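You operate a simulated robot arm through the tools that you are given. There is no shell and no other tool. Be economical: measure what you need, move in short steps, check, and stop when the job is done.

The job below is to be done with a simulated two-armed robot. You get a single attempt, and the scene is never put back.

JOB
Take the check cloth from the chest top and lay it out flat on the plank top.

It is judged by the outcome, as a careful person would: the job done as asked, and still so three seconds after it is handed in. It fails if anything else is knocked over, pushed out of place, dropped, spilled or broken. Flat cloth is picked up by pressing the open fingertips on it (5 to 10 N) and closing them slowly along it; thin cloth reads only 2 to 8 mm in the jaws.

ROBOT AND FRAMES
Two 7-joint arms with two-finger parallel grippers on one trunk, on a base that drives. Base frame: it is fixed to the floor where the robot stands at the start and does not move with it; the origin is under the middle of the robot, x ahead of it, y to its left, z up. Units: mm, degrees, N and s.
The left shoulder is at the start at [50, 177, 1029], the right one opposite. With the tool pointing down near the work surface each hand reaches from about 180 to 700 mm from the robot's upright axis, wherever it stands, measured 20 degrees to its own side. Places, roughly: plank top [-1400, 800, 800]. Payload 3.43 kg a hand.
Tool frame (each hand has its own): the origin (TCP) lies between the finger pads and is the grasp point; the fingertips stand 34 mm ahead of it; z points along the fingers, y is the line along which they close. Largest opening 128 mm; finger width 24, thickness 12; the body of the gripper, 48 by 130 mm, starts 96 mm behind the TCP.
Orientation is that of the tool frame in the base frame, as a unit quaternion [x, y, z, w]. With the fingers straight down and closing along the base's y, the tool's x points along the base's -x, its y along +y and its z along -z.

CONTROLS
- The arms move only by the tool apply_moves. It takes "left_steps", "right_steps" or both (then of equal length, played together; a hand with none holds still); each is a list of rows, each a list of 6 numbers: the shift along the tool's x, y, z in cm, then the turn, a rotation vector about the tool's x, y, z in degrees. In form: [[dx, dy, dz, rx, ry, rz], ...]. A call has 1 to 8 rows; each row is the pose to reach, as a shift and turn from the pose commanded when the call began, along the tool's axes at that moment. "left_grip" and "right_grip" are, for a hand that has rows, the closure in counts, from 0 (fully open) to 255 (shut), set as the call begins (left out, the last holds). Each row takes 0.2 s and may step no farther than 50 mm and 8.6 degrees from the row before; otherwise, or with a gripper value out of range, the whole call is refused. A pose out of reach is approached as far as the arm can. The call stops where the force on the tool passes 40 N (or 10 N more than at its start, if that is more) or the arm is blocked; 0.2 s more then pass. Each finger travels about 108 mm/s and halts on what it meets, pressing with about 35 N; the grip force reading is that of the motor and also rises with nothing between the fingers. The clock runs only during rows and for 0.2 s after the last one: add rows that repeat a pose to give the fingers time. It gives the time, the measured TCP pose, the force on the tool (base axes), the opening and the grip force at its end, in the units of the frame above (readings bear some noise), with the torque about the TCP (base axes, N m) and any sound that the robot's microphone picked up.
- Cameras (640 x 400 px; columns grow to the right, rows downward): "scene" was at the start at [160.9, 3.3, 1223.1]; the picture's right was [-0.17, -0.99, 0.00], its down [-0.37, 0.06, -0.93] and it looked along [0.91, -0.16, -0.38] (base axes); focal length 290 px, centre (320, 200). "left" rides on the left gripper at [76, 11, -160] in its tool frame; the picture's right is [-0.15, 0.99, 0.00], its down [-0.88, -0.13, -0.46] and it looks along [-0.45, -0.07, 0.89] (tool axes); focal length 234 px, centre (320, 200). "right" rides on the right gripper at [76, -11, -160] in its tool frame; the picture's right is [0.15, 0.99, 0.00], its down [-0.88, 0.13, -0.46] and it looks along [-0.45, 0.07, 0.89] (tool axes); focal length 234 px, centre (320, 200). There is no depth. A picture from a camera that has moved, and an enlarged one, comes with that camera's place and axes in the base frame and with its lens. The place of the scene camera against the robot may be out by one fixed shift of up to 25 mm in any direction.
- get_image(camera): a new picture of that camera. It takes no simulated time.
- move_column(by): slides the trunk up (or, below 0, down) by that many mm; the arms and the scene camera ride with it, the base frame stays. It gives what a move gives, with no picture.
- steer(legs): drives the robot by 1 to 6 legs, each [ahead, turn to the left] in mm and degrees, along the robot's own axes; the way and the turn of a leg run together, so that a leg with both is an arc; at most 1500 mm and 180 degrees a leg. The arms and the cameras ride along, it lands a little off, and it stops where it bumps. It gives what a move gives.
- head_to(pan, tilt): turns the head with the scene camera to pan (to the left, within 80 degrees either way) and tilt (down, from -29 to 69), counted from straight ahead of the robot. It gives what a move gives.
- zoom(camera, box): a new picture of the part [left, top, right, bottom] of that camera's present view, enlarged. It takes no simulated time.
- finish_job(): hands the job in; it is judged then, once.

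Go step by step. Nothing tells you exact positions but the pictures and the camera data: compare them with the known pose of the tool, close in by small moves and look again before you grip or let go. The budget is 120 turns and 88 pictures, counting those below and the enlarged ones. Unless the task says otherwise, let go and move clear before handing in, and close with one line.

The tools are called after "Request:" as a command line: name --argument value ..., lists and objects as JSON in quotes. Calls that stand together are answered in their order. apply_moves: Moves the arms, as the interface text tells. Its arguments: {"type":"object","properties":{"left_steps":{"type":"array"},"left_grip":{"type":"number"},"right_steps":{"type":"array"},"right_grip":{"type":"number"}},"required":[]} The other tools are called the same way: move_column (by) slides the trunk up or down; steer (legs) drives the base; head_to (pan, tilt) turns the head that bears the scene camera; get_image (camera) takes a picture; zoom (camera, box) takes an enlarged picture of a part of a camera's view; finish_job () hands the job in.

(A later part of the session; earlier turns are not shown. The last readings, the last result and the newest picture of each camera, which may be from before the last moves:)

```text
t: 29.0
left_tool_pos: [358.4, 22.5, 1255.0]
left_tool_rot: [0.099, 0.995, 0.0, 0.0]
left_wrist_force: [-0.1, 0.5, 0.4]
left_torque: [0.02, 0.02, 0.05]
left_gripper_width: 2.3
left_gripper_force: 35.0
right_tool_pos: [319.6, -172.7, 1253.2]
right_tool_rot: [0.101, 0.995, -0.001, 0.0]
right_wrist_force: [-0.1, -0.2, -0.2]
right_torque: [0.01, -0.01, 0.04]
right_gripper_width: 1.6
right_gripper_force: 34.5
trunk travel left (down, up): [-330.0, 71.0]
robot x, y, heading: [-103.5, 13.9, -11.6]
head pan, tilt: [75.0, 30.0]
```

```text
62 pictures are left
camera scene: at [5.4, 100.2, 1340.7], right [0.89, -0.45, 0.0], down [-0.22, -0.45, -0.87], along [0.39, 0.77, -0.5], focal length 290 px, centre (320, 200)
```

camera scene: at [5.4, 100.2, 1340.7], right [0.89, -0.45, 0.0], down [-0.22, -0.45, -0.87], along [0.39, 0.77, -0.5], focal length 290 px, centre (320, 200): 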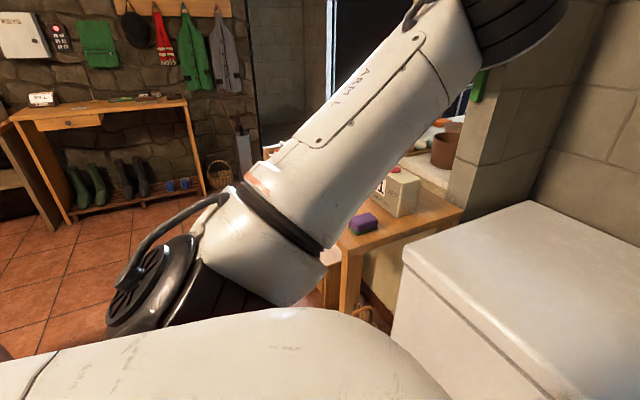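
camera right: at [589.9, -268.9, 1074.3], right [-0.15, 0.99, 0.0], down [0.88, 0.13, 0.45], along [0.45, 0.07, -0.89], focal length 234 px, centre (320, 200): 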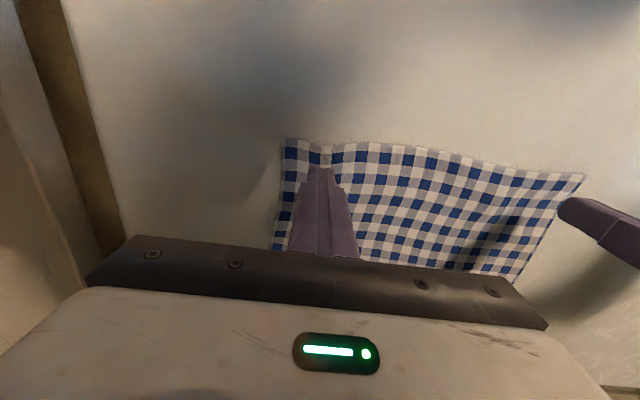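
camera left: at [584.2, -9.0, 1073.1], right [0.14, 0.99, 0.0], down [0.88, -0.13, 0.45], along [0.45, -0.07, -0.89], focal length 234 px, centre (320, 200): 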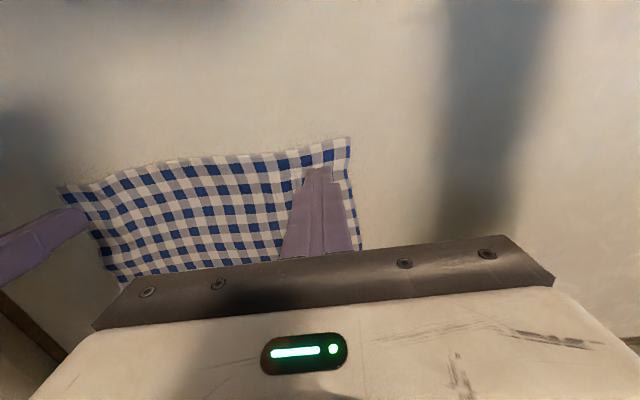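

The surroundings to the left are clear of my turning radius. I'll turn left in place and look toward the plank.

Request:
steer --legs '[[-100, 0], [0, 110]]'

Request:
head_to --pan 35 --tilt 25

Request:
get_image --camera "scene"

```text
t: 34.8
left_tool_pos: [-372.9, 461.5, 1254.9]
left_tool_rot: [0.764, -0.645, -0.001, 0.0]
left_wrist_force: [-0.2, -0.7, 0.1]
left_torque: [-0.01, -0.07, -0.05]
left_gripper_width: 2.4
left_gripper_force: 35.0
right_tool_pos: [-177.2, 496.3, 1252.0]
right_tool_rot: [0.763, -0.647, 0.0, 0.0]
right_wrist_force: [0.8, 1.4, -0.2]
right_torque: [-0.01, 0.0, -0.05]
right_gripper_width: 2.2
right_gripper_force: 34.9
trunk travel left (down, up): [-330.0, 71.0]
robot x, y, heading: [-204.2, 33.9, 99.7]
head pan, tilt: [75.0, 30.0]
```

```text
t: 35.9
left_tool_pos: [-374.3, 463.2, 1254.9]
left_tool_rot: [0.763, -0.646, 0.0, 0.0]
left_wrist_force: [1.0, 0.2, -0.2]
left_torque: [0.01, 0.0, -0.05]
left_gripper_width: 2.7
left_gripper_force: 35.0
right_tool_pos: [-176.1, 496.4, 1251.5]
right_tool_rot: [0.763, -0.647, 0.0, 0.001]
right_wrist_force: [0.1, 1.0, 0.1]
right_torque: [-0.04, 0.0, -0.08]
right_gripper_width: 2.0
right_gripper_force: 34.7
trunk travel left (down, up): [-330.0, 71.0]
robot x, y, heading: [-204.6, 35.6, 99.0]
head pan, tilt: [35.0, 25.0]
```

```text
61 pictures are left
camera scene: at [-276.8, 188.1, 1348.7], right [0.71, 0.7, 0.0], down [0.3, -0.3, -0.91], along [-0.63, 0.65, -0.42], focal length 290 px, centre (320, 200)
```

scene: 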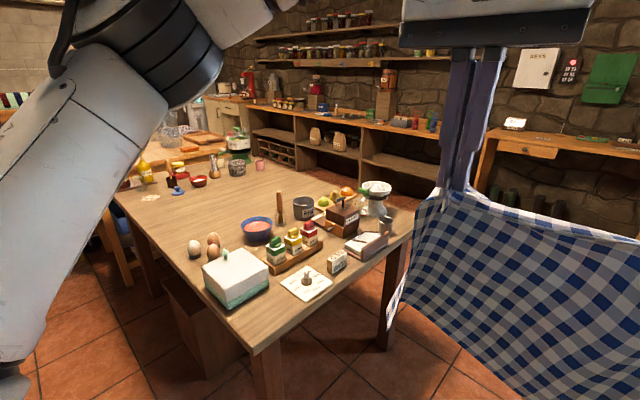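

The plank-topped table is ahead-left, roughly x −1840..−660, y 400..1050, with a clear area on its left part. I'll zoom in to map the free space.

Request:
zoom --camera "scene" --box '[100, 120, 420, 320]'

```text
2.00 times, centred on (260, 220) of scene
camera zoom: at [-276.8, 188.1, 1348.7], right [0.71, 0.7, 0.0], down [0.3, -0.3, -0.91], along [-0.63, 0.65, -0.42], focal length 580 px, centre (440, 160)
```

zoom: 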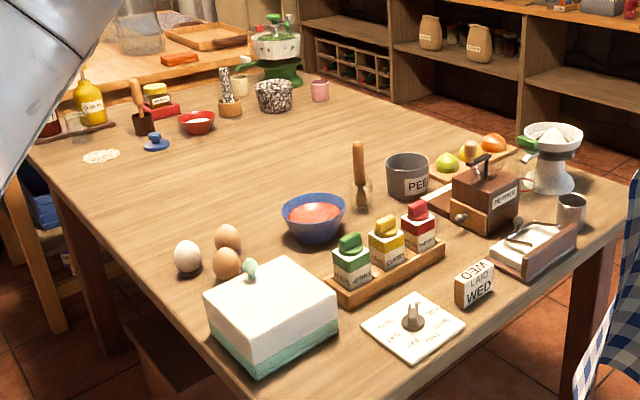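

The clear table area is about x −1600..−1140, y 400..1050. I'll turn left to face −x and check the driving lane beside the table.

Request:
steer --legs '[[0, 88]]'

Request:
head_to --pan 0 --tilt 30

Request:
get_image --camera "scene"

```text
t: 40.0
left_tool_pos: [-635.6, -118.8, 1253.9]
left_tool_rot: [0.998, 0.059, 0.0, 0.0]
left_wrist_force: [-0.5, 0.6, -0.5]
left_torque: [0.04, -0.02, -0.09]
left_gripper_width: 2.6
left_gripper_force: 35.0
right_tool_pos: [-660.9, 79.7, 1252.8]
right_tool_rot: [0.998, 0.059, 0.0, 0.001]
right_wrist_force: [0.0, 0.1, -0.4]
right_torque: [0.0, 0.03, -0.02]
right_gripper_width: 1.9
right_gripper_force: 35.1
trunk travel left (down, up): [-330.0, 71.0]
robot x, y, heading: [-202.7, 33.8, -173.3]
head pan, tilt: [35.0, 25.0]
```

```text
t: 41.0
left_tool_pos: [-635.9, -118.7, 1254.0]
left_tool_rot: [0.998, 0.06, -0.001, 0.001]
left_wrist_force: [-0.3, -0.7, 0.0]
left_torque: [-0.02, -0.01, -0.07]
left_gripper_width: 2.7
left_gripper_force: 34.7
right_tool_pos: [-659.9, 79.8, 1252.7]
right_tool_rot: [0.998, 0.058, -0.001, 0.001]
right_wrist_force: [0.7, -1.4, -0.5]
right_torque: [0.0, 0.01, -0.05]
right_gripper_width: 1.7
right_gripper_force: 34.3
trunk travel left (down, up): [-330.0, 71.0]
robot x, y, heading: [-200.2, 31.7, -173.3]
head pan, tilt: [0.0, 30.0]
```

```text
59 pictures are left
camera scene: at [-360.1, 34.6, 1340.7], right [-0.12, 0.99, 0.0], down [0.5, 0.06, -0.87], along [-0.86, -0.1, -0.5], focal length 290 px, centre (320, 200)
```

scene: 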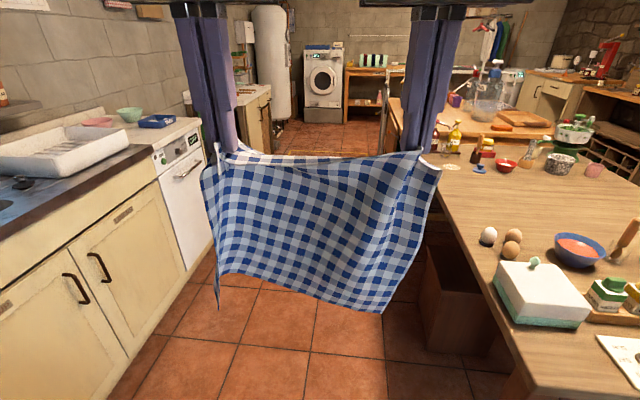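

The lane between the counters (y −900) and the table (y 400) is clear. I'll drive along it to x≈−1370 and turn to face the table.

Request:
steer --legs '[[1175, 0], [0, -97]]'

Request:
head_to --pan 0 --tilt 45

Request:
get_image --camera "scene"

Request:
get_image --camera "left"

Request:
get_image --camera "right"

```text
t: 51.0
left_tool_pos: [-1476.7, 352.5, 1254.3]
left_tool_rot: [0.711, -0.703, 0.001, -0.001]
left_wrist_force: [0.5, 0.1, 0.6]
left_torque: [0.01, -0.01, 0.05]
left_gripper_width: 2.6
left_gripper_force: 34.9
right_tool_pos: [-1276.7, 354.9, 1252.2]
right_tool_rot: [0.711, -0.704, 0.0, 0.0]
right_wrist_force: [0.5, 0.0, 0.3]
right_torque: [0.0, 0.0, 0.03]
right_gripper_width: 2.0
right_gripper_force: 35.1
trunk travel left (down, up): [-330.0, 71.0]
robot x, y, heading: [-1367.2, -97.6, 90.9]
head pan, tilt: [0.0, 30.0]
```

```text
t: 51.8
left_tool_pos: [-1477.1, 351.9, 1253.9]
left_tool_rot: [0.712, -0.702, -0.001, 0.0]
left_wrist_force: [0.4, -0.2, 0.0]
left_torque: [-0.01, 0.03, 0.03]
left_gripper_width: 2.6
left_gripper_force: 35.0
right_tool_pos: [-1275.3, 356.9, 1252.9]
right_tool_rot: [0.71, -0.704, -0.001, 0.001]
right_wrist_force: [-0.2, -0.3, -0.6]
right_torque: [-0.01, 0.01, 0.05]
right_gripper_width: 2.3
right_gripper_force: 35.1
trunk travel left (down, up): [-330.0, 71.0]
robot x, y, heading: [-1372.8, -94.0, 90.8]
head pan, tilt: [0.0, 45.0]
```

```text
58 pictures are left
camera scene: at [-1372.9, 73.4, 1318.1], right [1.0, 0.01, 0.0], down [0.01, -0.71, -0.71], along [-0.01, 0.71, -0.71], focal length 290 px, centre (320, 200)
```

scene: 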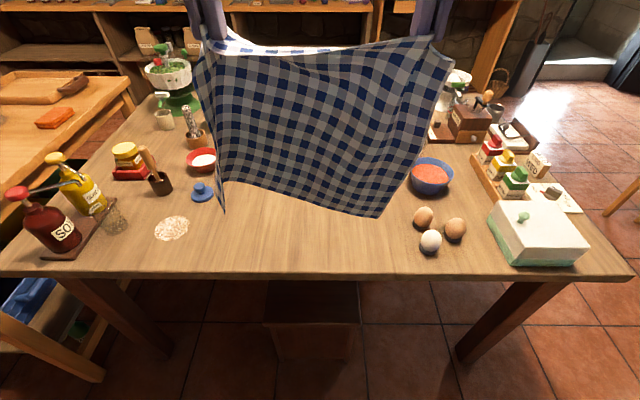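

```text
57 pictures are left
camera left: at [-1487.2, 277.1, 1414.0], right [-0.99, 0.13, 0.0], down [0.12, 0.88, 0.46], along [0.06, 0.45, -0.89], focal length 234 px, centre (320, 200)
```

left: 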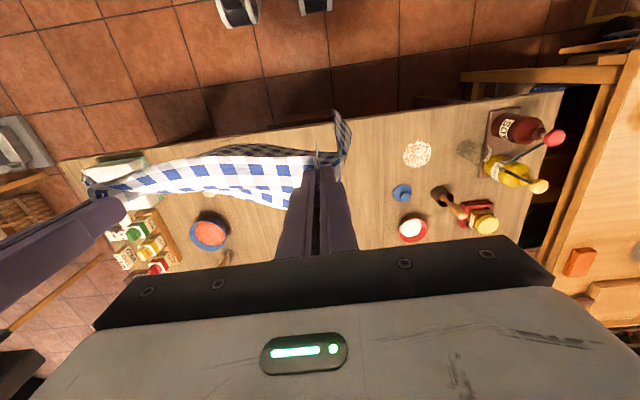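

```text
56 pictures are left
camera right: at [-1264.3, 280.4, 1413.0], right [-0.99, -0.16, 0.0], down [-0.14, 0.88, 0.46], along [-0.07, 0.45, -0.89], focal length 234 px, centre (320, 200)
```

right: 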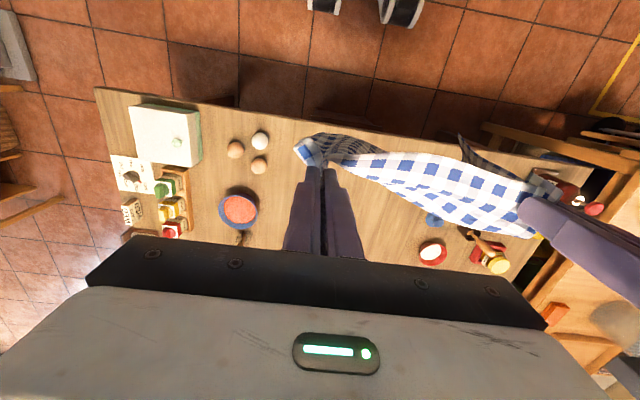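

I'm facing the table with the cloth over the lane. The table top is about z 745 with its near edge at y≈388, and the free patch is centred near x≈−1400. I'll raise the trunk, edge forward 160 mm, then look.

Request:
move_column --by 65

Request:
steer --legs '[[160, 0]]'

Request:
get_image --camera "scene"

```text
t: 52.8
left_tool_pos: [-1477.5, 353.2, 1319.3]
left_tool_rot: [0.711, -0.703, 0.001, 0.0]
left_wrist_force: [0.7, -1.1, -1.0]
left_torque: [-0.03, -0.04, 0.03]
left_gripper_width: 2.6
left_gripper_force: 34.7
right_tool_pos: [-1276.8, 356.1, 1316.5]
right_tool_rot: [0.711, -0.703, -0.001, 0.001]
right_wrist_force: [0.5, -0.3, 0.5]
right_torque: [0.0, 0.01, 0.05]
right_gripper_width: 2.0
right_gripper_force: 35.2
trunk travel left (down, up): [-395.0, 6.0]
robot x, y, heading: [-1369.2, -98.4, 90.7]
head pan, tilt: [0.0, 45.0]
```

```text
t: 54.2
left_tool_pos: [-1478.7, 512.4, 1319.1]
left_tool_rot: [0.712, -0.702, 0.0, 0.0]
left_wrist_force: [0.6, 1.0, 0.1]
left_torque: [-0.05, -0.01, 0.06]
left_gripper_width: 2.8
left_gripper_force: 34.7
right_tool_pos: [-1278.9, 515.8, 1318.0]
right_tool_rot: [0.711, -0.703, -0.001, 0.001]
right_wrist_force: [-0.1, -0.3, -0.8]
right_torque: [-0.05, 0.03, 0.07]
right_gripper_width: 1.9
right_gripper_force: 34.8
trunk travel left (down, up): [-395.0, 6.0]
robot x, y, heading: [-1372.0, 63.7, 90.6]
head pan, tilt: [0.0, 45.0]
```

```text
55 pictures are left
camera scene: at [-1374.8, 233.0, 1383.0], right [1.0, 0.01, 0.0], down [0.01, -0.71, -0.71], along [-0.01, 0.71, -0.71], focal length 290 px, centre (320, 200)
```

scene: 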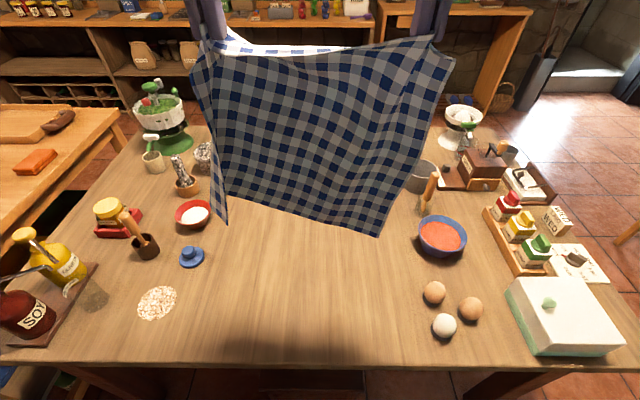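

The free patch is clear. I'll extend the hands over the far part of the patch and lower partway, leaving the hem just above the table.

Request:
apply_moves --left_steps '[[-4, 0.5, 2, 0, 0, 0], [-8, 1, 5, 0, 0, 0], [-12, 1.5, 9, 0, 0, 0], [-16, 2, 13, 0, 0, 0], [-20, 2.4, 17, 0, 0, 0], [-20, 2.4, 20, 0, 0, 0], [-20, 2.4, 20, 0, 0, 0], [-20, 2.4, 20, 0, 0, 0]]' --right_steps '[[-4, 0.4, 2, 0, 0, 0], [-8, 0.7, 5, 0, 0, 0], [-12, 1, 9, 0, 0, 0], [-16, 1.3, 13, 0, 0, 0], [-20, 1.5, 17, 0, 0, 0], [-20, 1.5, 20, 0, 0, 0], [-20, 1.5, 20, 0, 0, 0], [-20, 1.5, 20, 0, 0, 0]]'

Request:
get_image --camera "scene"

Request:
get_image --camera "left"

```text
refused: row 2 steps farther than a row can; nothing moved
```

```text
54 pictures are left
camera scene: at [-1374.8, 233.0, 1383.0], right [1.0, 0.01, 0.0], down [0.01, -0.71, -0.71], along [-0.01, 0.71, -0.71], focal length 290 px, centre (320, 200)
```

scene: 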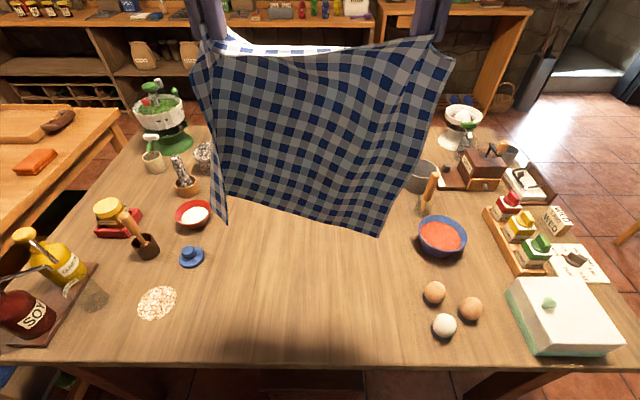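

```text
53 pictures are left
camera left: at [-1489.4, 436.6, 1478.8], right [-0.99, 0.13, 0.0], down [0.12, 0.88, 0.46], along [0.06, 0.45, -0.89], focal length 234 px, centre (320, 200)
```

left: 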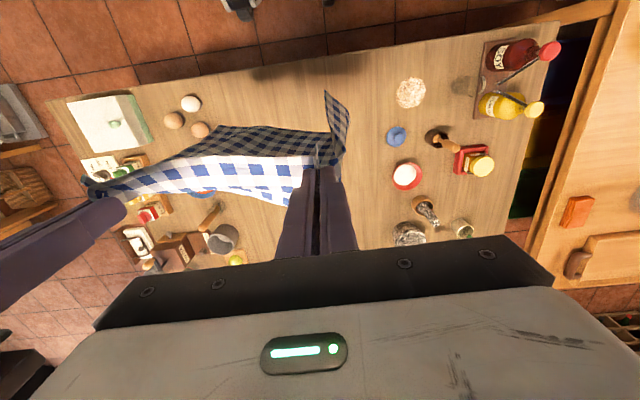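

That call was refused because the rows were a touch too long. I'll resend with even, shorter rows.

Request:
apply_moves --left_steps '[[-2.5, 0.3, 2.5, 0, 0, 0], [-5, 0.6, 5, 0, 0, 0], [-7.5, 0.9, 7.5, 0, 0, 0], [-10, 1.2, 10, 0, 0, 0], [-12.5, 1.5, 12.5, 0, 0, 0], [-15, 1.8, 15, 0, 0, 0], [-17.5, 2.1, 17.5, 0, 0, 0], [-20, 2.4, 20, 0, 0, 0]]' --right_steps '[[-2.5, 0.2, 2.5, 0, 0, 0], [-5, 0.4, 5, 0, 0, 0], [-7.5, 0.6, 7.5, 0, 0, 0], [-10, 0.8, 10, 0, 0, 0], [-12.5, 1, 12.5, 0, 0, 0], [-15, 1.2, 15, 0, 0, 0], [-17.5, 1.4, 17.5, 0, 0, 0], [-20, 1.6, 20, 0, 0, 0]]'

Request:
get_image --camera "scene"

Request:
get_image --camera "left"

```text
t: 56.0
left_tool_pos: [-1506.3, 697.8, 1115.4]
left_tool_rot: [0.708, -0.706, 0.004, -0.003]
left_wrist_force: [15.4, -1.6, 0.0]
left_torque: [-0.08, -0.67, 0.15]
left_gripper_width: 2.4
left_gripper_force: 35.1
left hand out of reach, approached as far as the arm can: row 8
right_tool_pos: [-1294.5, 691.6, 1111.6]
right_tool_rot: [0.715, -0.699, -0.001, 0.003]
right_wrist_force: [-16.6, 1.1, 0.1]
right_torque: [0.01, 0.43, -0.28]
right_gripper_width: 2.2
right_gripper_force: 35.1
right hand out of reach, approached as far as the arm can: row 7, 8
trunk travel left (down, up): [-395.0, 6.0]
robot x, y, heading: [-1371.8, 60.6, 90.8]
head pan, tilt: [0.0, 45.0]
```

```text
52 pictures are left
camera scene: at [-1376.5, 233.7, 1382.9], right [1.0, 0.01, 0.0], down [0.01, -0.71, -0.71], along [-0.01, 0.71, -0.71], focal length 290 px, centre (320, 200)
```

scene: 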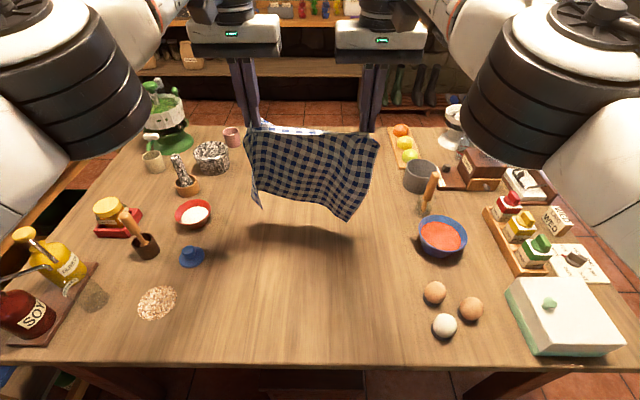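

```text
51 pictures are left
camera left: at [-1518.9, 622.4, 1275.3], right [-0.99, 0.14, -0.01], down [0.12, 0.88, 0.45], along [0.07, 0.45, -0.89], focal length 234 px, centre (320, 200)
```

left: 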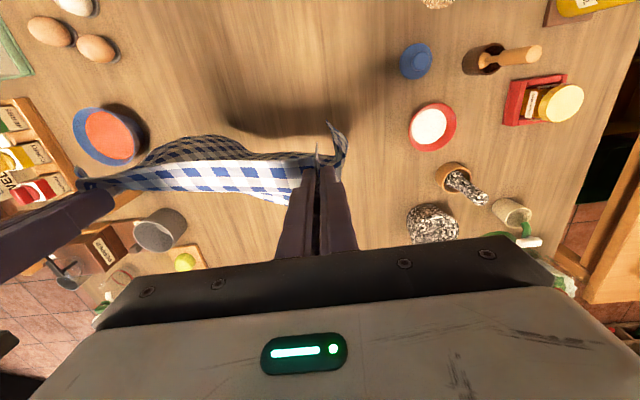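

The hem hangs about 60 mm over the table, and the arms are at full reach with the cloth slightly too taut. I'll ease the arms back a bit, then creep the base 40 mm closer to gain room.

Request:
apply_moves --left_steps '[[1.2, -0.15, 0, 0, 0, 0], [2.4, -0.2, 0, 0, 0, 0]]' --right_steps '[[1.2, 0.1, 0, 0, 0, 0], [2.4, 0.2, 0, 0, 0, 0]]'

Request:
steer --legs '[[45, 0]]'

Request:
get_image --camera "scene"

```text
t: 56.6
left_tool_pos: [-1505.7, 696.4, 1117.6]
left_tool_rot: [0.71, -0.704, 0.004, -0.002]
left_wrist_force: [23.0, -1.6, -1.3]
left_torque: [-0.07, -0.83, 0.16]
left_gripper_width: 2.8
left_gripper_force: 34.9
left hand out of reach, approached as far as the arm can: row 1, 2
right_tool_pos: [-1291.3, 690.3, 1110.2]
right_tool_rot: [0.713, -0.701, -0.002, 0.004]
right_wrist_force: [-22.4, 0.9, -1.0]
right_torque: [0.12, 0.75, -0.36]
right_gripper_width: 2.1
right_gripper_force: 35.0
right hand out of reach, approached as far as the arm can: row 1, 2
trunk travel left (down, up): [-395.0, 6.0]
robot x, y, heading: [-1373.5, 61.9, 90.4]
head pan, tilt: [0.0, 45.0]
```

```text
t: 57.5
left_tool_pos: [-1506.3, 742.1, 1116.9]
left_tool_rot: [0.71, -0.704, 0.004, -0.002]
left_wrist_force: [23.4, -1.4, -0.6]
left_torque: [-0.12, -0.85, 0.21]
left_gripper_width: 2.5
left_gripper_force: 34.6
right_tool_pos: [-1291.6, 736.8, 1110.6]
right_tool_rot: [0.713, -0.701, -0.001, 0.004]
right_wrist_force: [-23.6, 1.6, 1.2]
right_torque: [0.01, 0.76, -0.41]
right_gripper_width: 2.2
right_gripper_force: 35.0
trunk travel left (down, up): [-395.0, 6.0]
robot x, y, heading: [-1375.1, 107.3, 90.7]
head pan, tilt: [0.0, 45.0]
```

```text
50 pictures are left
camera scene: at [-1375.3, 278.1, 1382.9], right [1.0, 0.01, 0.0], down [0.01, -0.71, -0.71], along [-0.01, 0.71, -0.71], focal length 290 px, centre (320, 200)
```

scene: 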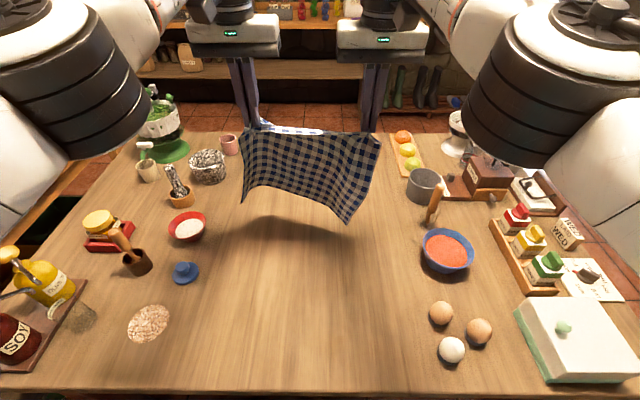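

Tension between the hands has grown to 23 N because the arms are at their limit. I'll pull back 30 mm and bring the hands closer together.

Request:
apply_moves --left_steps '[[1.5, -0.3, 0, 0, 0, 0], [3, -0.4, 0, 0, 0, 0], [3, -0.4, 0, 0, 0, 0]]' --right_steps '[[1.5, 0.3, 0, 0, 0, 0], [3, 0.4, 0, 0, 0, 0], [3, 0.4, 0, 0, 0, 0]]'

```text
t: 58.3
left_tool_pos: [-1503.6, 738.8, 1118.0]
left_tool_rot: [0.709, -0.705, 0.005, -0.002]
left_wrist_force: [11.5, -0.5, -0.9]
left_torque: [-0.02, -0.43, 0.13]
left_gripper_width: 2.7
left_gripper_force: 35.3
left hand out of reach, approached as far as the arm can: row 1, 2, 3
right_tool_pos: [-1292.6, 733.6, 1111.2]
right_tool_rot: [0.713, -0.701, -0.002, 0.006]
right_wrist_force: [-10.5, 0.2, 0.7]
right_torque: [0.04, 0.34, -0.12]
right_gripper_width: 2.2
right_gripper_force: 34.6
right hand out of reach, approached as far as the arm can: row 1, 2, 3
trunk travel left (down, up): [-395.0, 6.0]
robot x, y, heading: [-1371.6, 108.5, 90.6]
head pan, tilt: [0.0, 45.0]
```

The commands are still beyond reach, so I'll retract more and start lowering, which brings the arms back into their range.

Request:
apply_moves --left_steps '[[1, -0.1, 2, 0, 0, 0], [2, -0.2, 4, 0, 0, 0], [2, -0.2, 4, 0, 0, 0]]' --right_steps '[[1, 0.1, 2, 0, 0, 0], [2, 0.1, 4, 0, 0, 0], [2, 0.1, 4, 0, 0, 0]]'

Request:
get_image --camera "scene"

```text
t: 59.1
left_tool_pos: [-1503.8, 738.4, 1118.9]
left_tool_rot: [0.709, -0.705, 0.005, -0.003]
left_wrist_force: [13.4, -1.2, -0.8]
left_torque: [-0.03, -0.48, 0.16]
left_gripper_width: 2.3
left_gripper_force: 35.1
left hand out of reach, approached as far as the arm can: row 1, 2, 3
right_tool_pos: [-1291.6, 735.1, 1111.1]
right_tool_rot: [0.713, -0.701, -0.002, 0.006]
right_wrist_force: [-12.8, 0.5, 0.4]
right_torque: [0.05, 0.42, -0.18]
right_gripper_width: 2.3
right_gripper_force: 35.0
right hand out of reach, approached as far as the arm can: row 1, 2, 3
trunk travel left (down, up): [-395.0, 6.0]
robot x, y, heading: [-1372.5, 106.9, 90.6]
head pan, tilt: [0.0, 45.0]
```

```text
49 pictures are left
camera scene: at [-1375.3, 276.8, 1383.1], right [1.0, 0.01, 0.0], down [0.01, -0.71, -0.71], along [-0.01, 0.71, -0.71], focal length 290 px, centre (320, 200)
```

scene: 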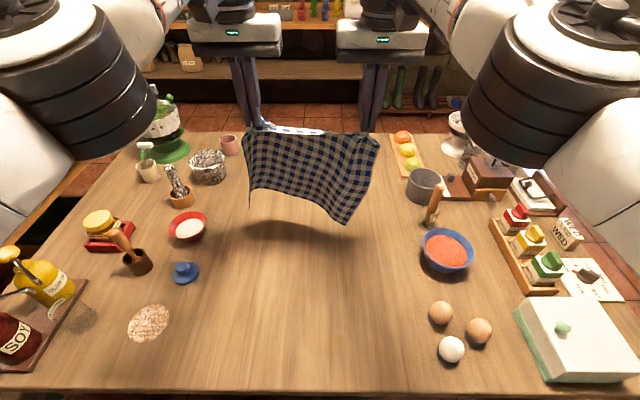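

The arms seem caught at a joint limit there. I'll back out along the path they came, going up and back.

Request:
apply_moves --left_steps '[[0, 0, -4, 0, 0, 0], [0, 0, -8, 0, 0, 0], [2, 0, -11, 0, 0, 0], [4, 0, -13, 0, 0, 0]]' --right_steps '[[0, 0, -4, 0, 0, 0], [0, 0, -8, 0, 0, 0], [2, 0, -11, 0, 0, 0], [4, 0, -13, 0, 0, 0]]'

Request:
get_image --camera "scene"

```text
t: 60.1
left_tool_pos: [-1506.1, 694.8, 1248.7]
left_tool_rot: [0.709, -0.705, 0.005, -0.004]
left_wrist_force: [18.2, -0.5, -0.7]
left_torque: [-0.03, -0.64, 0.17]
left_gripper_width: 2.5
left_gripper_force: 35.1
left hand out of reach, approached as far as the arm can: row 1, 2, 3, 4
right_tool_pos: [-1293.4, 690.9, 1242.0]
right_tool_rot: [0.713, -0.701, -0.002, 0.006]
right_wrist_force: [-18.4, 1.9, 0.1]
right_torque: [0.04, 0.6, -0.3]
right_gripper_width: 2.1
right_gripper_force: 34.8
right hand out of reach, approached as far as the arm can: row 1, 2, 3, 4
trunk travel left (down, up): [-395.0, 6.0]
robot x, y, heading: [-1370.1, 109.8, 90.7]
head pan, tilt: [0.0, 45.0]
```

```text
48 pictures are left
camera scene: at [-1375.4, 276.3, 1383.1], right [1.0, 0.01, 0.0], down [0.01, -0.71, -0.71], along [-0.01, 0.71, -0.71], focal length 290 px, centre (320, 200)
```

scene: 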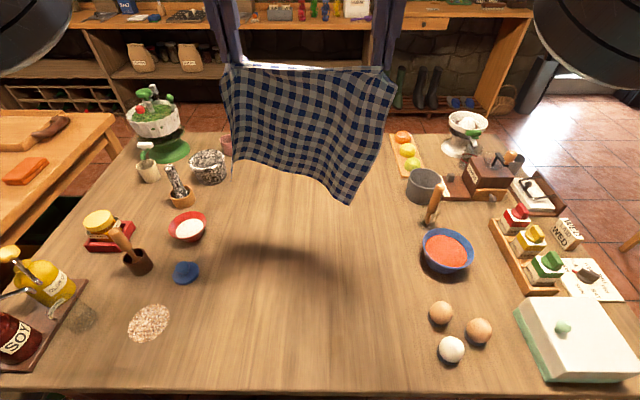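

The hands moved back out freely. I'll retract to a more comfortable distance, relax the sideways tension, and bring the base closer instead: its front is only about 120 mm ahead of its axis and the table edge is 280 mm away.

Request:
apply_moves --left_steps '[[2, -0.4, 0, 0, 0, 0], [4, -0.4, 0, 0, 0, 0], [5, -0.4, 0, 0, 0, 0]]' --right_steps '[[2, 0.4, 0, 0, 0, 0], [4, 0.4, 0, 0, 0, 0], [5, 0.4, 0, 0, 0, 0]]'

Request:
steer --legs '[[65, 0]]'

```text
t: 60.9
left_tool_pos: [-1502.6, 645.9, 1249.9]
left_tool_rot: [0.711, -0.704, 0.004, -0.003]
left_wrist_force: [7.5, 0.3, -0.1]
left_torque: [-0.03, -0.28, 0.08]
left_gripper_width: 2.6
left_gripper_force: 34.5
right_tool_pos: [-1294.9, 642.7, 1241.1]
right_tool_rot: [0.712, -0.702, -0.001, 0.003]
right_wrist_force: [-6.7, 1.0, 0.4]
right_torque: [0.01, 0.25, -0.12]
right_gripper_width: 1.9
right_gripper_force: 34.9
trunk travel left (down, up): [-395.0, 6.0]
robot x, y, heading: [-1371.0, 106.0, 90.7]
head pan, tilt: [0.0, 45.0]
```

```text
t: 61.8
left_tool_pos: [-1502.4, 670.6, 1249.0]
left_tool_rot: [0.709, -0.705, 0.005, -0.003]
left_wrist_force: [2.0, -0.1, 0.3]
left_torque: [-0.08, -0.06, 0.04]
left_gripper_width: 2.7
left_gripper_force: 34.9
right_tool_pos: [-1296.5, 668.1, 1241.8]
right_tool_rot: [0.714, -0.7, -0.001, 0.006]
right_wrist_force: [-2.8, 0.5, 0.0]
right_torque: [-0.1, 0.08, -0.02]
right_gripper_width: 2.2
right_gripper_force: 35.3
trunk travel left (down, up): [-395.0, 6.0]
robot x, y, heading: [-1371.7, 128.7, 90.6]
head pan, tilt: [0.0, 45.0]
stopped in leg 1: the robot was blocked; the commanded pose is now the measured one
```

The base bumped something under the table edge. I'll back off at once and check that nothing shifted.

Request:
steer --legs '[[-25, 0]]'

Request:
get_image --camera "scene"

Request:
get_image --camera "left"

```text
t: 62.6
left_tool_pos: [-1502.6, 644.3, 1251.8]
left_tool_rot: [0.71, -0.704, 0.004, -0.004]
left_wrist_force: [3.7, -0.5, 1.0]
left_torque: [0.02, -0.19, 0.06]
left_gripper_width: 2.6
left_gripper_force: 34.7
right_tool_pos: [-1296.1, 640.2, 1242.9]
right_tool_rot: [0.713, -0.701, -0.004, 0.004]
right_wrist_force: [-4.1, -0.2, 0.9]
right_torque: [0.04, 0.17, -0.02]
right_gripper_width: 2.0
right_gripper_force: 34.9
trunk travel left (down, up): [-395.0, 6.0]
robot x, y, heading: [-1374.1, 104.8, 90.6]
head pan, tilt: [0.0, 45.0]
```

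```text
47 pictures are left
camera scene: at [-1375.2, 273.7, 1383.1], right [1.0, 0.01, 0.0], down [0.01, -0.71, -0.71], along [-0.01, 0.71, -0.71], focal length 290 px, centre (320, 200)
```

scene: 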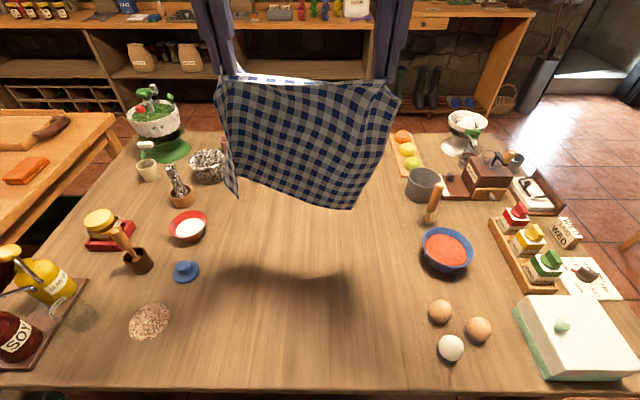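

```text
46 pictures are left
camera left: at [-1515.2, 567.4, 1411.1], right [-0.99, 0.14, -0.01], down [0.12, 0.88, 0.46], along [0.07, 0.45, -0.89], focal length 234 px, centre (320, 200)
```

left: 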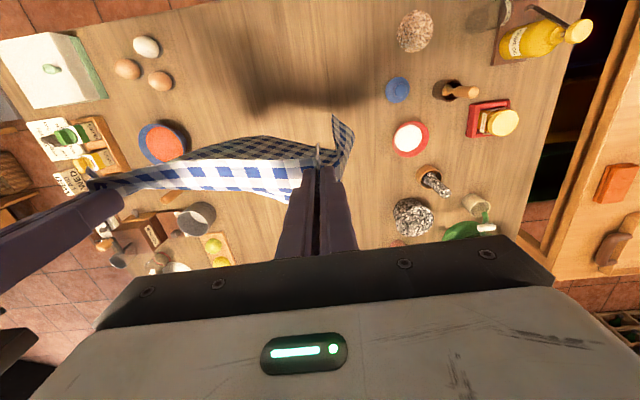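

Nothing on the table moved. The base is back at y≈105, and I'll lower now with the hands about 585 mm ahead of the axis.

Request:
apply_moves --left_steps '[[-1, 0, 3.5, 0, 0, 0], [-2, 0, 7, 0, 0, 0], [-3, 0, 10.5, 0, 0, 0], [-4.2, 0, 13.5, 0, 0, 0], [-4.8, 0, 16, 0, 0, 0], [-4.8, 0, 16, 0, 0, 0]]' --right_steps '[[-1, 0, 3.5, 0, 0, 0], [-2, 0, 7, 0, 0, 0], [-3, 0, 10.5, 0, 0, 0], [-4.2, 0, 13.5, 0, 0, 0], [-5, 0, 15.3, 0, 0, 0], [-5, 0, 15.3, 0, 0, 0]]'

Request:
get_image --camera "scene"

Request:
get_image --camera "left"

```text
t: 64.0
left_tool_pos: [-1500.3, 691.5, 1093.5]
left_tool_rot: [0.709, -0.705, 0.004, -0.004]
left_wrist_force: [0.7, -0.7, -0.6]
left_torque: [0.01, -0.01, 0.07]
left_gripper_width: 2.5
left_gripper_force: 34.8
right_tool_pos: [-1299.3, 689.4, 1089.9]
right_tool_rot: [0.714, -0.7, -0.004, 0.004]
right_wrist_force: [0.0, 0.2, -0.2]
right_torque: [0.02, -0.01, 0.04]
right_gripper_width: 2.0
right_gripper_force: 34.7
trunk travel left (down, up): [-395.0, 6.0]
robot x, y, heading: [-1371.2, 102.0, 90.4]
head pan, tilt: [0.0, 45.0]
```

```text
45 pictures are left
camera scene: at [-1375.2, 273.8, 1383.2], right [1.0, 0.01, 0.0], down [0.01, -0.71, -0.71], along [-0.01, 0.71, -0.71], focal length 290 px, centre (320, 200)
```

scene: 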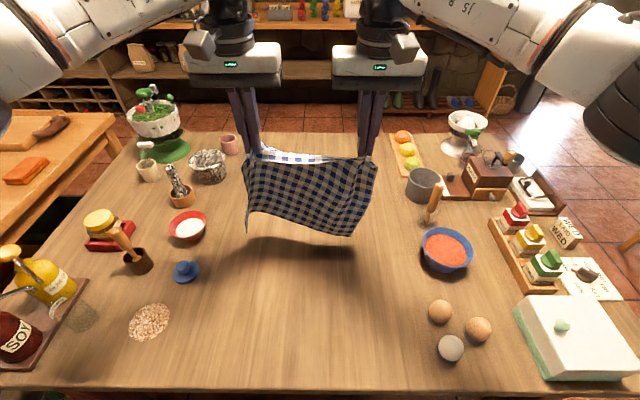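

```text
44 pictures are left
camera left: at [-1513.3, 615.3, 1251.7], right [-0.99, 0.14, -0.01], down [0.12, 0.88, 0.46], along [0.07, 0.45, -0.89], focal length 234 px, centre (320, 200)
```

left: 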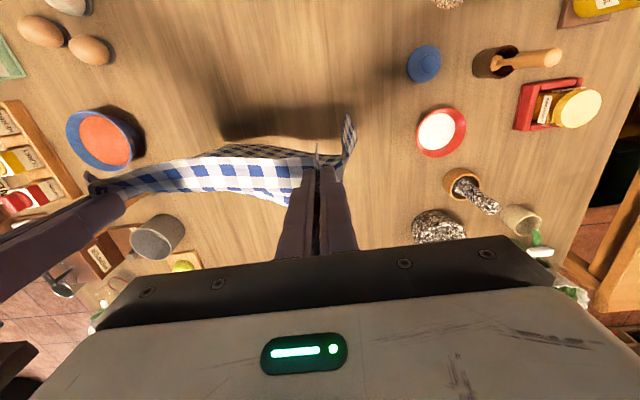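

The arms are now in a good posture and the hem is just above the table. I'll lower to contact while edging a little farther and spreading the hands to tauten the top edge.

Request:
apply_moves --left_steps '[[-1, 0.1, 2, 0, 0, 0], [-2, 0.2, 4, 0, 0, 0], [-2.5, 0.3, 5.5, 0, 0, 0]]' --right_steps '[[-1, -0.1, 2, 0, 0, 0], [-2, -0.2, 4, 0, 0, 0], [-2.5, -0.2, 5.5, 0, 0, 0]]'

Request:
get_image --camera "scene"

Request:
get_image --camera "left"

```text
t: 64.8
left_tool_pos: [-1504.0, 717.3, 1037.4]
left_tool_rot: [0.71, -0.704, 0.004, -0.004]
left_wrist_force: [2.2, -0.3, 0.4]
left_torque: [0.01, -0.11, 0.01]
left_gripper_width: 2.4
left_gripper_force: 35.5
right_tool_pos: [-1299.2, 713.6, 1034.2]
right_tool_rot: [0.714, -0.7, -0.003, 0.004]
right_wrist_force: [-2.5, -0.1, 0.8]
right_torque: [-0.02, 0.05, -0.02]
right_gripper_width: 1.9
right_gripper_force: 35.3
trunk travel left (down, up): [-395.0, 6.0]
robot x, y, heading: [-1374.9, 107.2, 90.8]
head pan, tilt: [0.0, 45.0]
```

```text
43 pictures are left
camera scene: at [-1375.4, 274.6, 1383.1], right [1.0, 0.01, 0.0], down [0.01, -0.71, -0.71], along [-0.01, 0.71, -0.71], focal length 290 px, centre (320, 200)
```

scene: 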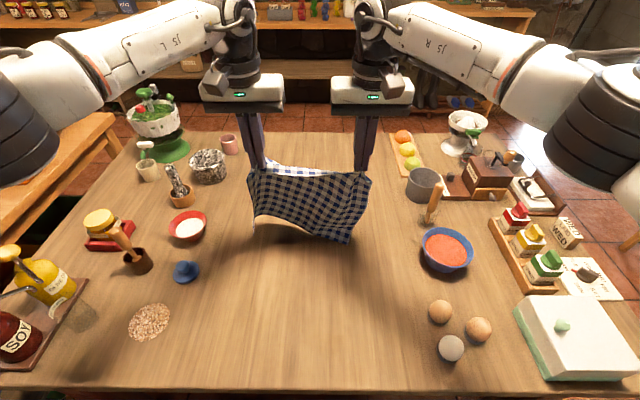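

```text
42 pictures are left
camera left: at [-1516.7, 641.2, 1196.6], right [-0.99, 0.14, -0.01], down [0.12, 0.88, 0.46], along [0.07, 0.45, -0.89], focal length 234 px, centre (320, 200)
```

left: 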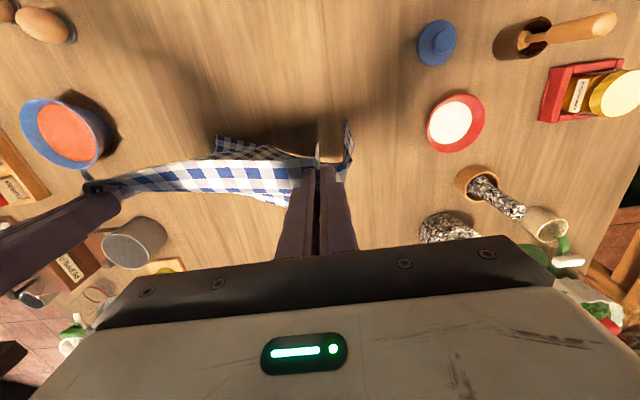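

The hem is at the table surface at y≈715. I'll lay the cloth by swinging the hands back and down along an arc, first half now.

Request:
apply_moves --left_steps '[[2, 0, 0.5, 0, 0, 0], [4, 0, 1.1, 0, 0, 0], [6, 0, 1.8, 0, 0, 0], [8, 0, 2.7, 0, 0, 0], [10, 0, 3.8, 0, 0, 0], [12, 0, 5.1, 0, 0, 0], [14, 0, 6.6, 0, 0, 0], [15.3, 0, 7.6, 0, 0, 0]]' --right_steps '[[2, 0, 0.5, 0, 0, 0], [4, 0, 1.1, 0, 0, 0], [6, 0, 1.8, 0, 0, 0], [8, 0, 2.7, 0, 0, 0], [10, 0, 3.8, 0, 0, 0], [12, 0, 5.1, 0, 0, 0], [14, 0, 6.6, 0, 0, 0], [15.3, 0, 7.6, 0, 0, 0]]'

Request:
get_image --camera "scene"

Request:
get_image --camera "right"

```text
t: 66.6
left_tool_pos: [-1504.3, 563.4, 960.8]
left_tool_rot: [0.71, -0.704, 0.004, -0.005]
left_wrist_force: [3.2, -0.5, -0.4]
left_torque: [0.02, -0.14, 0.04]
left_gripper_width: 2.7
left_gripper_force: 35.0
right_tool_pos: [-1296.1, 560.8, 959.8]
right_tool_rot: [0.714, -0.7, -0.002, 0.005]
right_wrist_force: [-3.0, 1.0, -0.9]
right_torque: [0.05, 0.1, -0.03]
right_gripper_width: 2.2
right_gripper_force: 34.7
trunk travel left (down, up): [-395.0, 6.0]
robot x, y, heading: [-1375.5, 103.3, 90.9]
head pan, tilt: [0.0, 45.0]
```

```text
41 pictures are left
camera scene: at [-1375.3, 274.1, 1383.1], right [1.0, 0.01, 0.0], down [0.01, -0.71, -0.71], along [-0.01, 0.71, -0.71], focal length 290 px, centre (320, 200)
```

scene: 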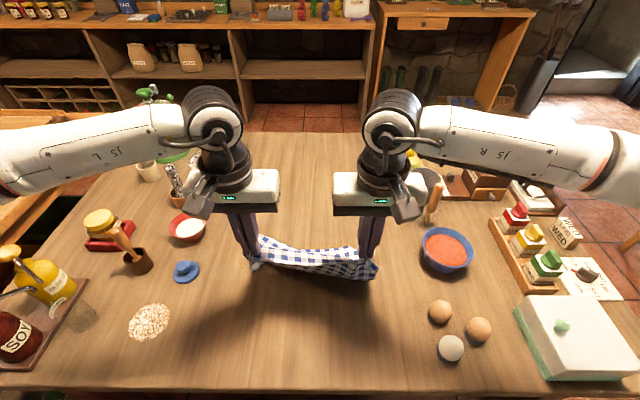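

```text
40 pictures are left
camera right: at [-1281.9, 485.5, 1119.7], right [-0.99, -0.16, 0.01], down [-0.14, 0.88, 0.46], along [-0.08, 0.45, -0.89], focal length 234 px, centre (320, 200)
```

right: 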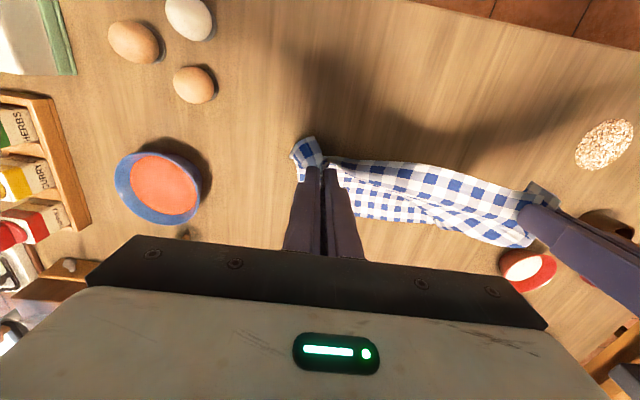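

The cloth is now trailing away on the far side of the hands as planned. I'll continue the arc down, stopping just above the table.

Request:
apply_moves --left_steps '[[1.7, 0, 1.6, 0, 0, 0], [3.2, 0, 3.2, 0, 0, 0], [4.7, 0, 5, 0, 0, 0], [6, 0, 6.8, 0, 0, 0], [7.2, 0, 8.7, 0, 0, 0], [8.4, 0, 10.7, 0, 0, 0], [9.4, 0, 12.8, 0, 0, 0], [10.2, 0, 14.8, 0, 0, 0]]' --right_steps '[[1.7, 0, 1.6, 0, 0, 0], [3.2, 0, 3.2, 0, 0, 0], [4.7, 0, 5, 0, 0, 0], [6, 0, 6.8, 0, 0, 0], [7.2, 0, 8.7, 0, 0, 0], [8.4, 0, 10.7, 0, 0, 0], [9.4, 0, 12.8, 0, 0, 0], [10.2, 0, 14.8, 0, 0, 0]]'

Request:
get_image --camera "scene"

Request:
get_image --camera "right"

```text
t: 68.4
left_tool_pos: [-1498.8, 462.3, 813.4]
left_tool_rot: [0.709, -0.705, 0.004, -0.003]
left_wrist_force: [1.0, 0.1, 0.5]
left_torque: [0.01, -0.03, 0.01]
left_gripper_width: 2.6
left_gripper_force: 35.2
right_tool_pos: [-1295.1, 457.6, 810.3]
right_tool_rot: [0.713, -0.701, -0.003, 0.004]
right_wrist_force: [-0.8, -0.1, 0.1]
right_torque: [0.01, 0.04, -0.02]
right_gripper_width: 2.1
right_gripper_force: 35.1
trunk travel left (down, up): [-395.0, 6.0]
robot x, y, heading: [-1374.8, 106.9, 90.4]
head pan, tilt: [0.0, 45.0]
```

```text
39 pictures are left
camera scene: at [-1375.2, 274.2, 1383.1], right [1.0, 0.01, 0.0], down [0.01, -0.71, -0.71], along [-0.01, 0.71, -0.71], focal length 290 px, centre (320, 200)
```

scene: 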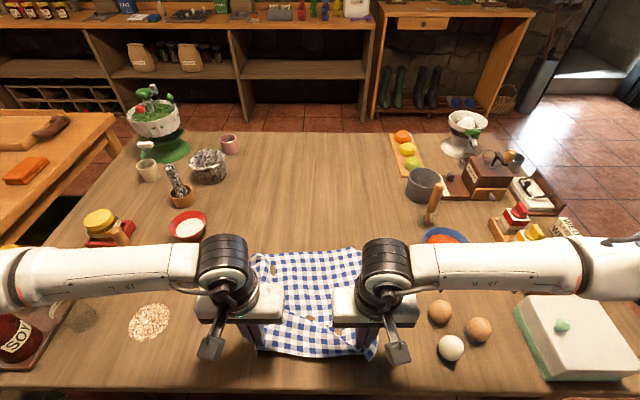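

```text
38 pictures are left
camera right: at [-1280.5, 383.4, 971.3], right [-0.99, -0.16, 0.01], down [-0.14, 0.88, 0.45], along [-0.08, 0.45, -0.89], focal length 234 px, centre (320, 200)
```

right: 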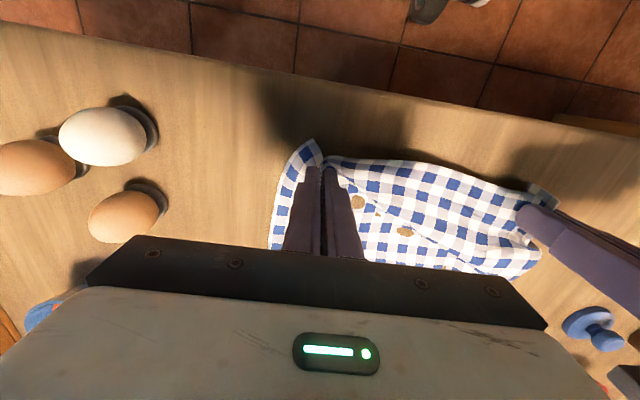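

Excellent: the cloth lies out with its far hem at y≈710 and no folds under it. I'll ease down and back a little until the tips touch.

Request:
apply_moves --left_steps '[[0.5, 0.1, 1, 0, 0, 0], [1, 0.2, 2, 0, 0, 0], [1, 0.3, 2.6, 0, 0, 0], [1, 0.3, 2.9, 0, 0, 0]]' --right_steps '[[0.5, -0.1, 1, 0, 0, 0], [1, -0.1, 2, 0, 0, 0], [1, -0.2, 2.4, 0, 0, 0], [1, -0.2, 2.6, 0, 0, 0]]'

```text
t: 69.2
left_tool_pos: [-1499.1, 453.5, 795.3]
left_tool_rot: [0.708, -0.706, 0.001, -0.011]
left_wrist_force: [-1.9, -5.9, 26.5]
left_torque: [-0.34, 0.32, 0.03]
left_gripper_width: 2.7
left_gripper_force: 34.5
right_tool_pos: [-1295.8, 450.9, 796.0]
right_tool_rot: [0.713, -0.701, -0.01, 0.001]
right_wrist_force: [2.6, -4.8, 24.1]
right_torque: [-0.25, -0.26, 0.01]
right_gripper_width: 2.0
right_gripper_force: 34.9
trunk travel left (down, up): [-395.0, 6.0]
robot x, y, heading: [-1376.2, 102.5, 90.8]
head pan, tilt: [0.0, 45.0]
stopped in row 4 (left hand): the force on the tool passed its limit at 46 N (the readings are from after the stop); the commanded pose is now the measured one
```

Table contact is at TCP z≈795, so the top is about z 760. I'll ease off to a light press, then open slowly while moving each hand outward so the ridges spread out instead of bunching.

Request:
apply_moves --left_steps '[[0, 0, -0.1, 0, 0, 0], [0, 0, -0.2, 0, 0, 0], [0, 0, -0.2, 0, 0, 0]]' --right_steps '[[0, 0, -0.1, 0, 0, 0], [0, 0, -0.2, 0, 0, 0], [0, 0, -0.2, 0, 0, 0]]'

```text
t: 70.0
left_tool_pos: [-1498.8, 453.7, 795.0]
left_tool_rot: [0.708, -0.706, 0.002, -0.011]
left_wrist_force: [1.9, -3.2, 21.9]
left_torque: [-0.27, 0.18, 0.07]
left_gripper_width: 2.7
left_gripper_force: 34.8
right_tool_pos: [-1296.0, 451.8, 794.8]
right_tool_rot: [0.714, -0.7, -0.01, 0.001]
right_wrist_force: [0.5, -0.5, 25.4]
right_torque: [-0.13, -0.22, 0.04]
right_gripper_width: 2.1
right_gripper_force: 35.7
trunk travel left (down, up): [-395.0, 6.0]
robot x, y, heading: [-1370.9, 103.3, 90.6]
head pan, tilt: [0.0, 45.0]
```

Request:
apply_moves --left_steps '[[0, 0, -0.2, 0, 0, 0], [0, 0, -0.4, 0, 0, 0], [0, 0, -0.4, 0, 0, 0]]' --right_steps '[[0, 0, -0.2, 0, 0, 0], [0, 0, -0.45, 0, 0, 0], [0, 0, -0.45, 0, 0, 0]]'

Request:
get_image --camera "right"

Request:
get_image --camera "left"

```text
t: 70.8
left_tool_pos: [-1500.2, 453.8, 796.3]
left_tool_rot: [0.709, -0.705, 0.003, -0.008]
left_wrist_force: [3.5, -0.2, 0.6]
left_torque: [0.03, -0.11, 0.02]
left_gripper_width: 2.6
left_gripper_force: 35.1
right_tool_pos: [-1294.4, 451.0, 798.2]
right_tool_rot: [0.714, -0.701, -0.008, 0.001]
right_wrist_force: [-2.6, 0.0, 0.4]
right_torque: [0.03, 0.11, -0.01]
right_gripper_width: 2.0
right_gripper_force: 35.2
trunk travel left (down, up): [-395.0, 6.0]
robot x, y, heading: [-1372.6, 103.8, 90.7]
head pan, tilt: [0.0, 45.0]
```

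```text
37 pictures are left
camera right: at [-1279.8, 375.5, 957.3], right [-0.99, -0.16, 0.01], down [-0.14, 0.88, 0.46], along [-0.09, 0.46, -0.89], focal length 234 px, centre (320, 200)
```

right: 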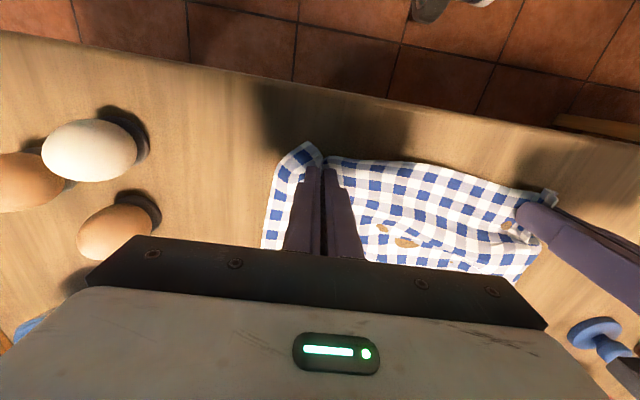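

```text
36 pictures are left
camera left: at [-1514.0, 377.4, 955.6], right [-0.99, 0.14, -0.01], down [0.12, 0.88, 0.46], along [0.08, 0.46, -0.89], focal length 234 px, centre (320, 200)
```

left: 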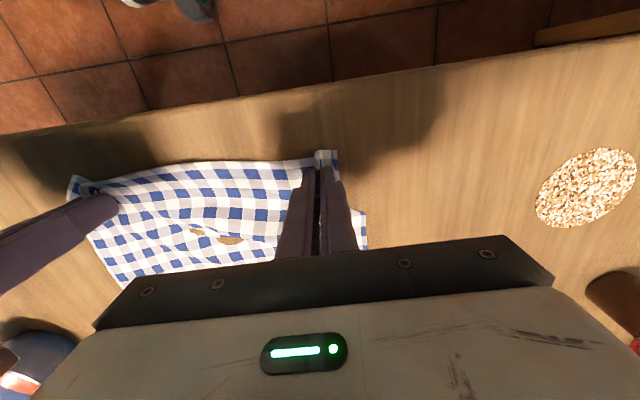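

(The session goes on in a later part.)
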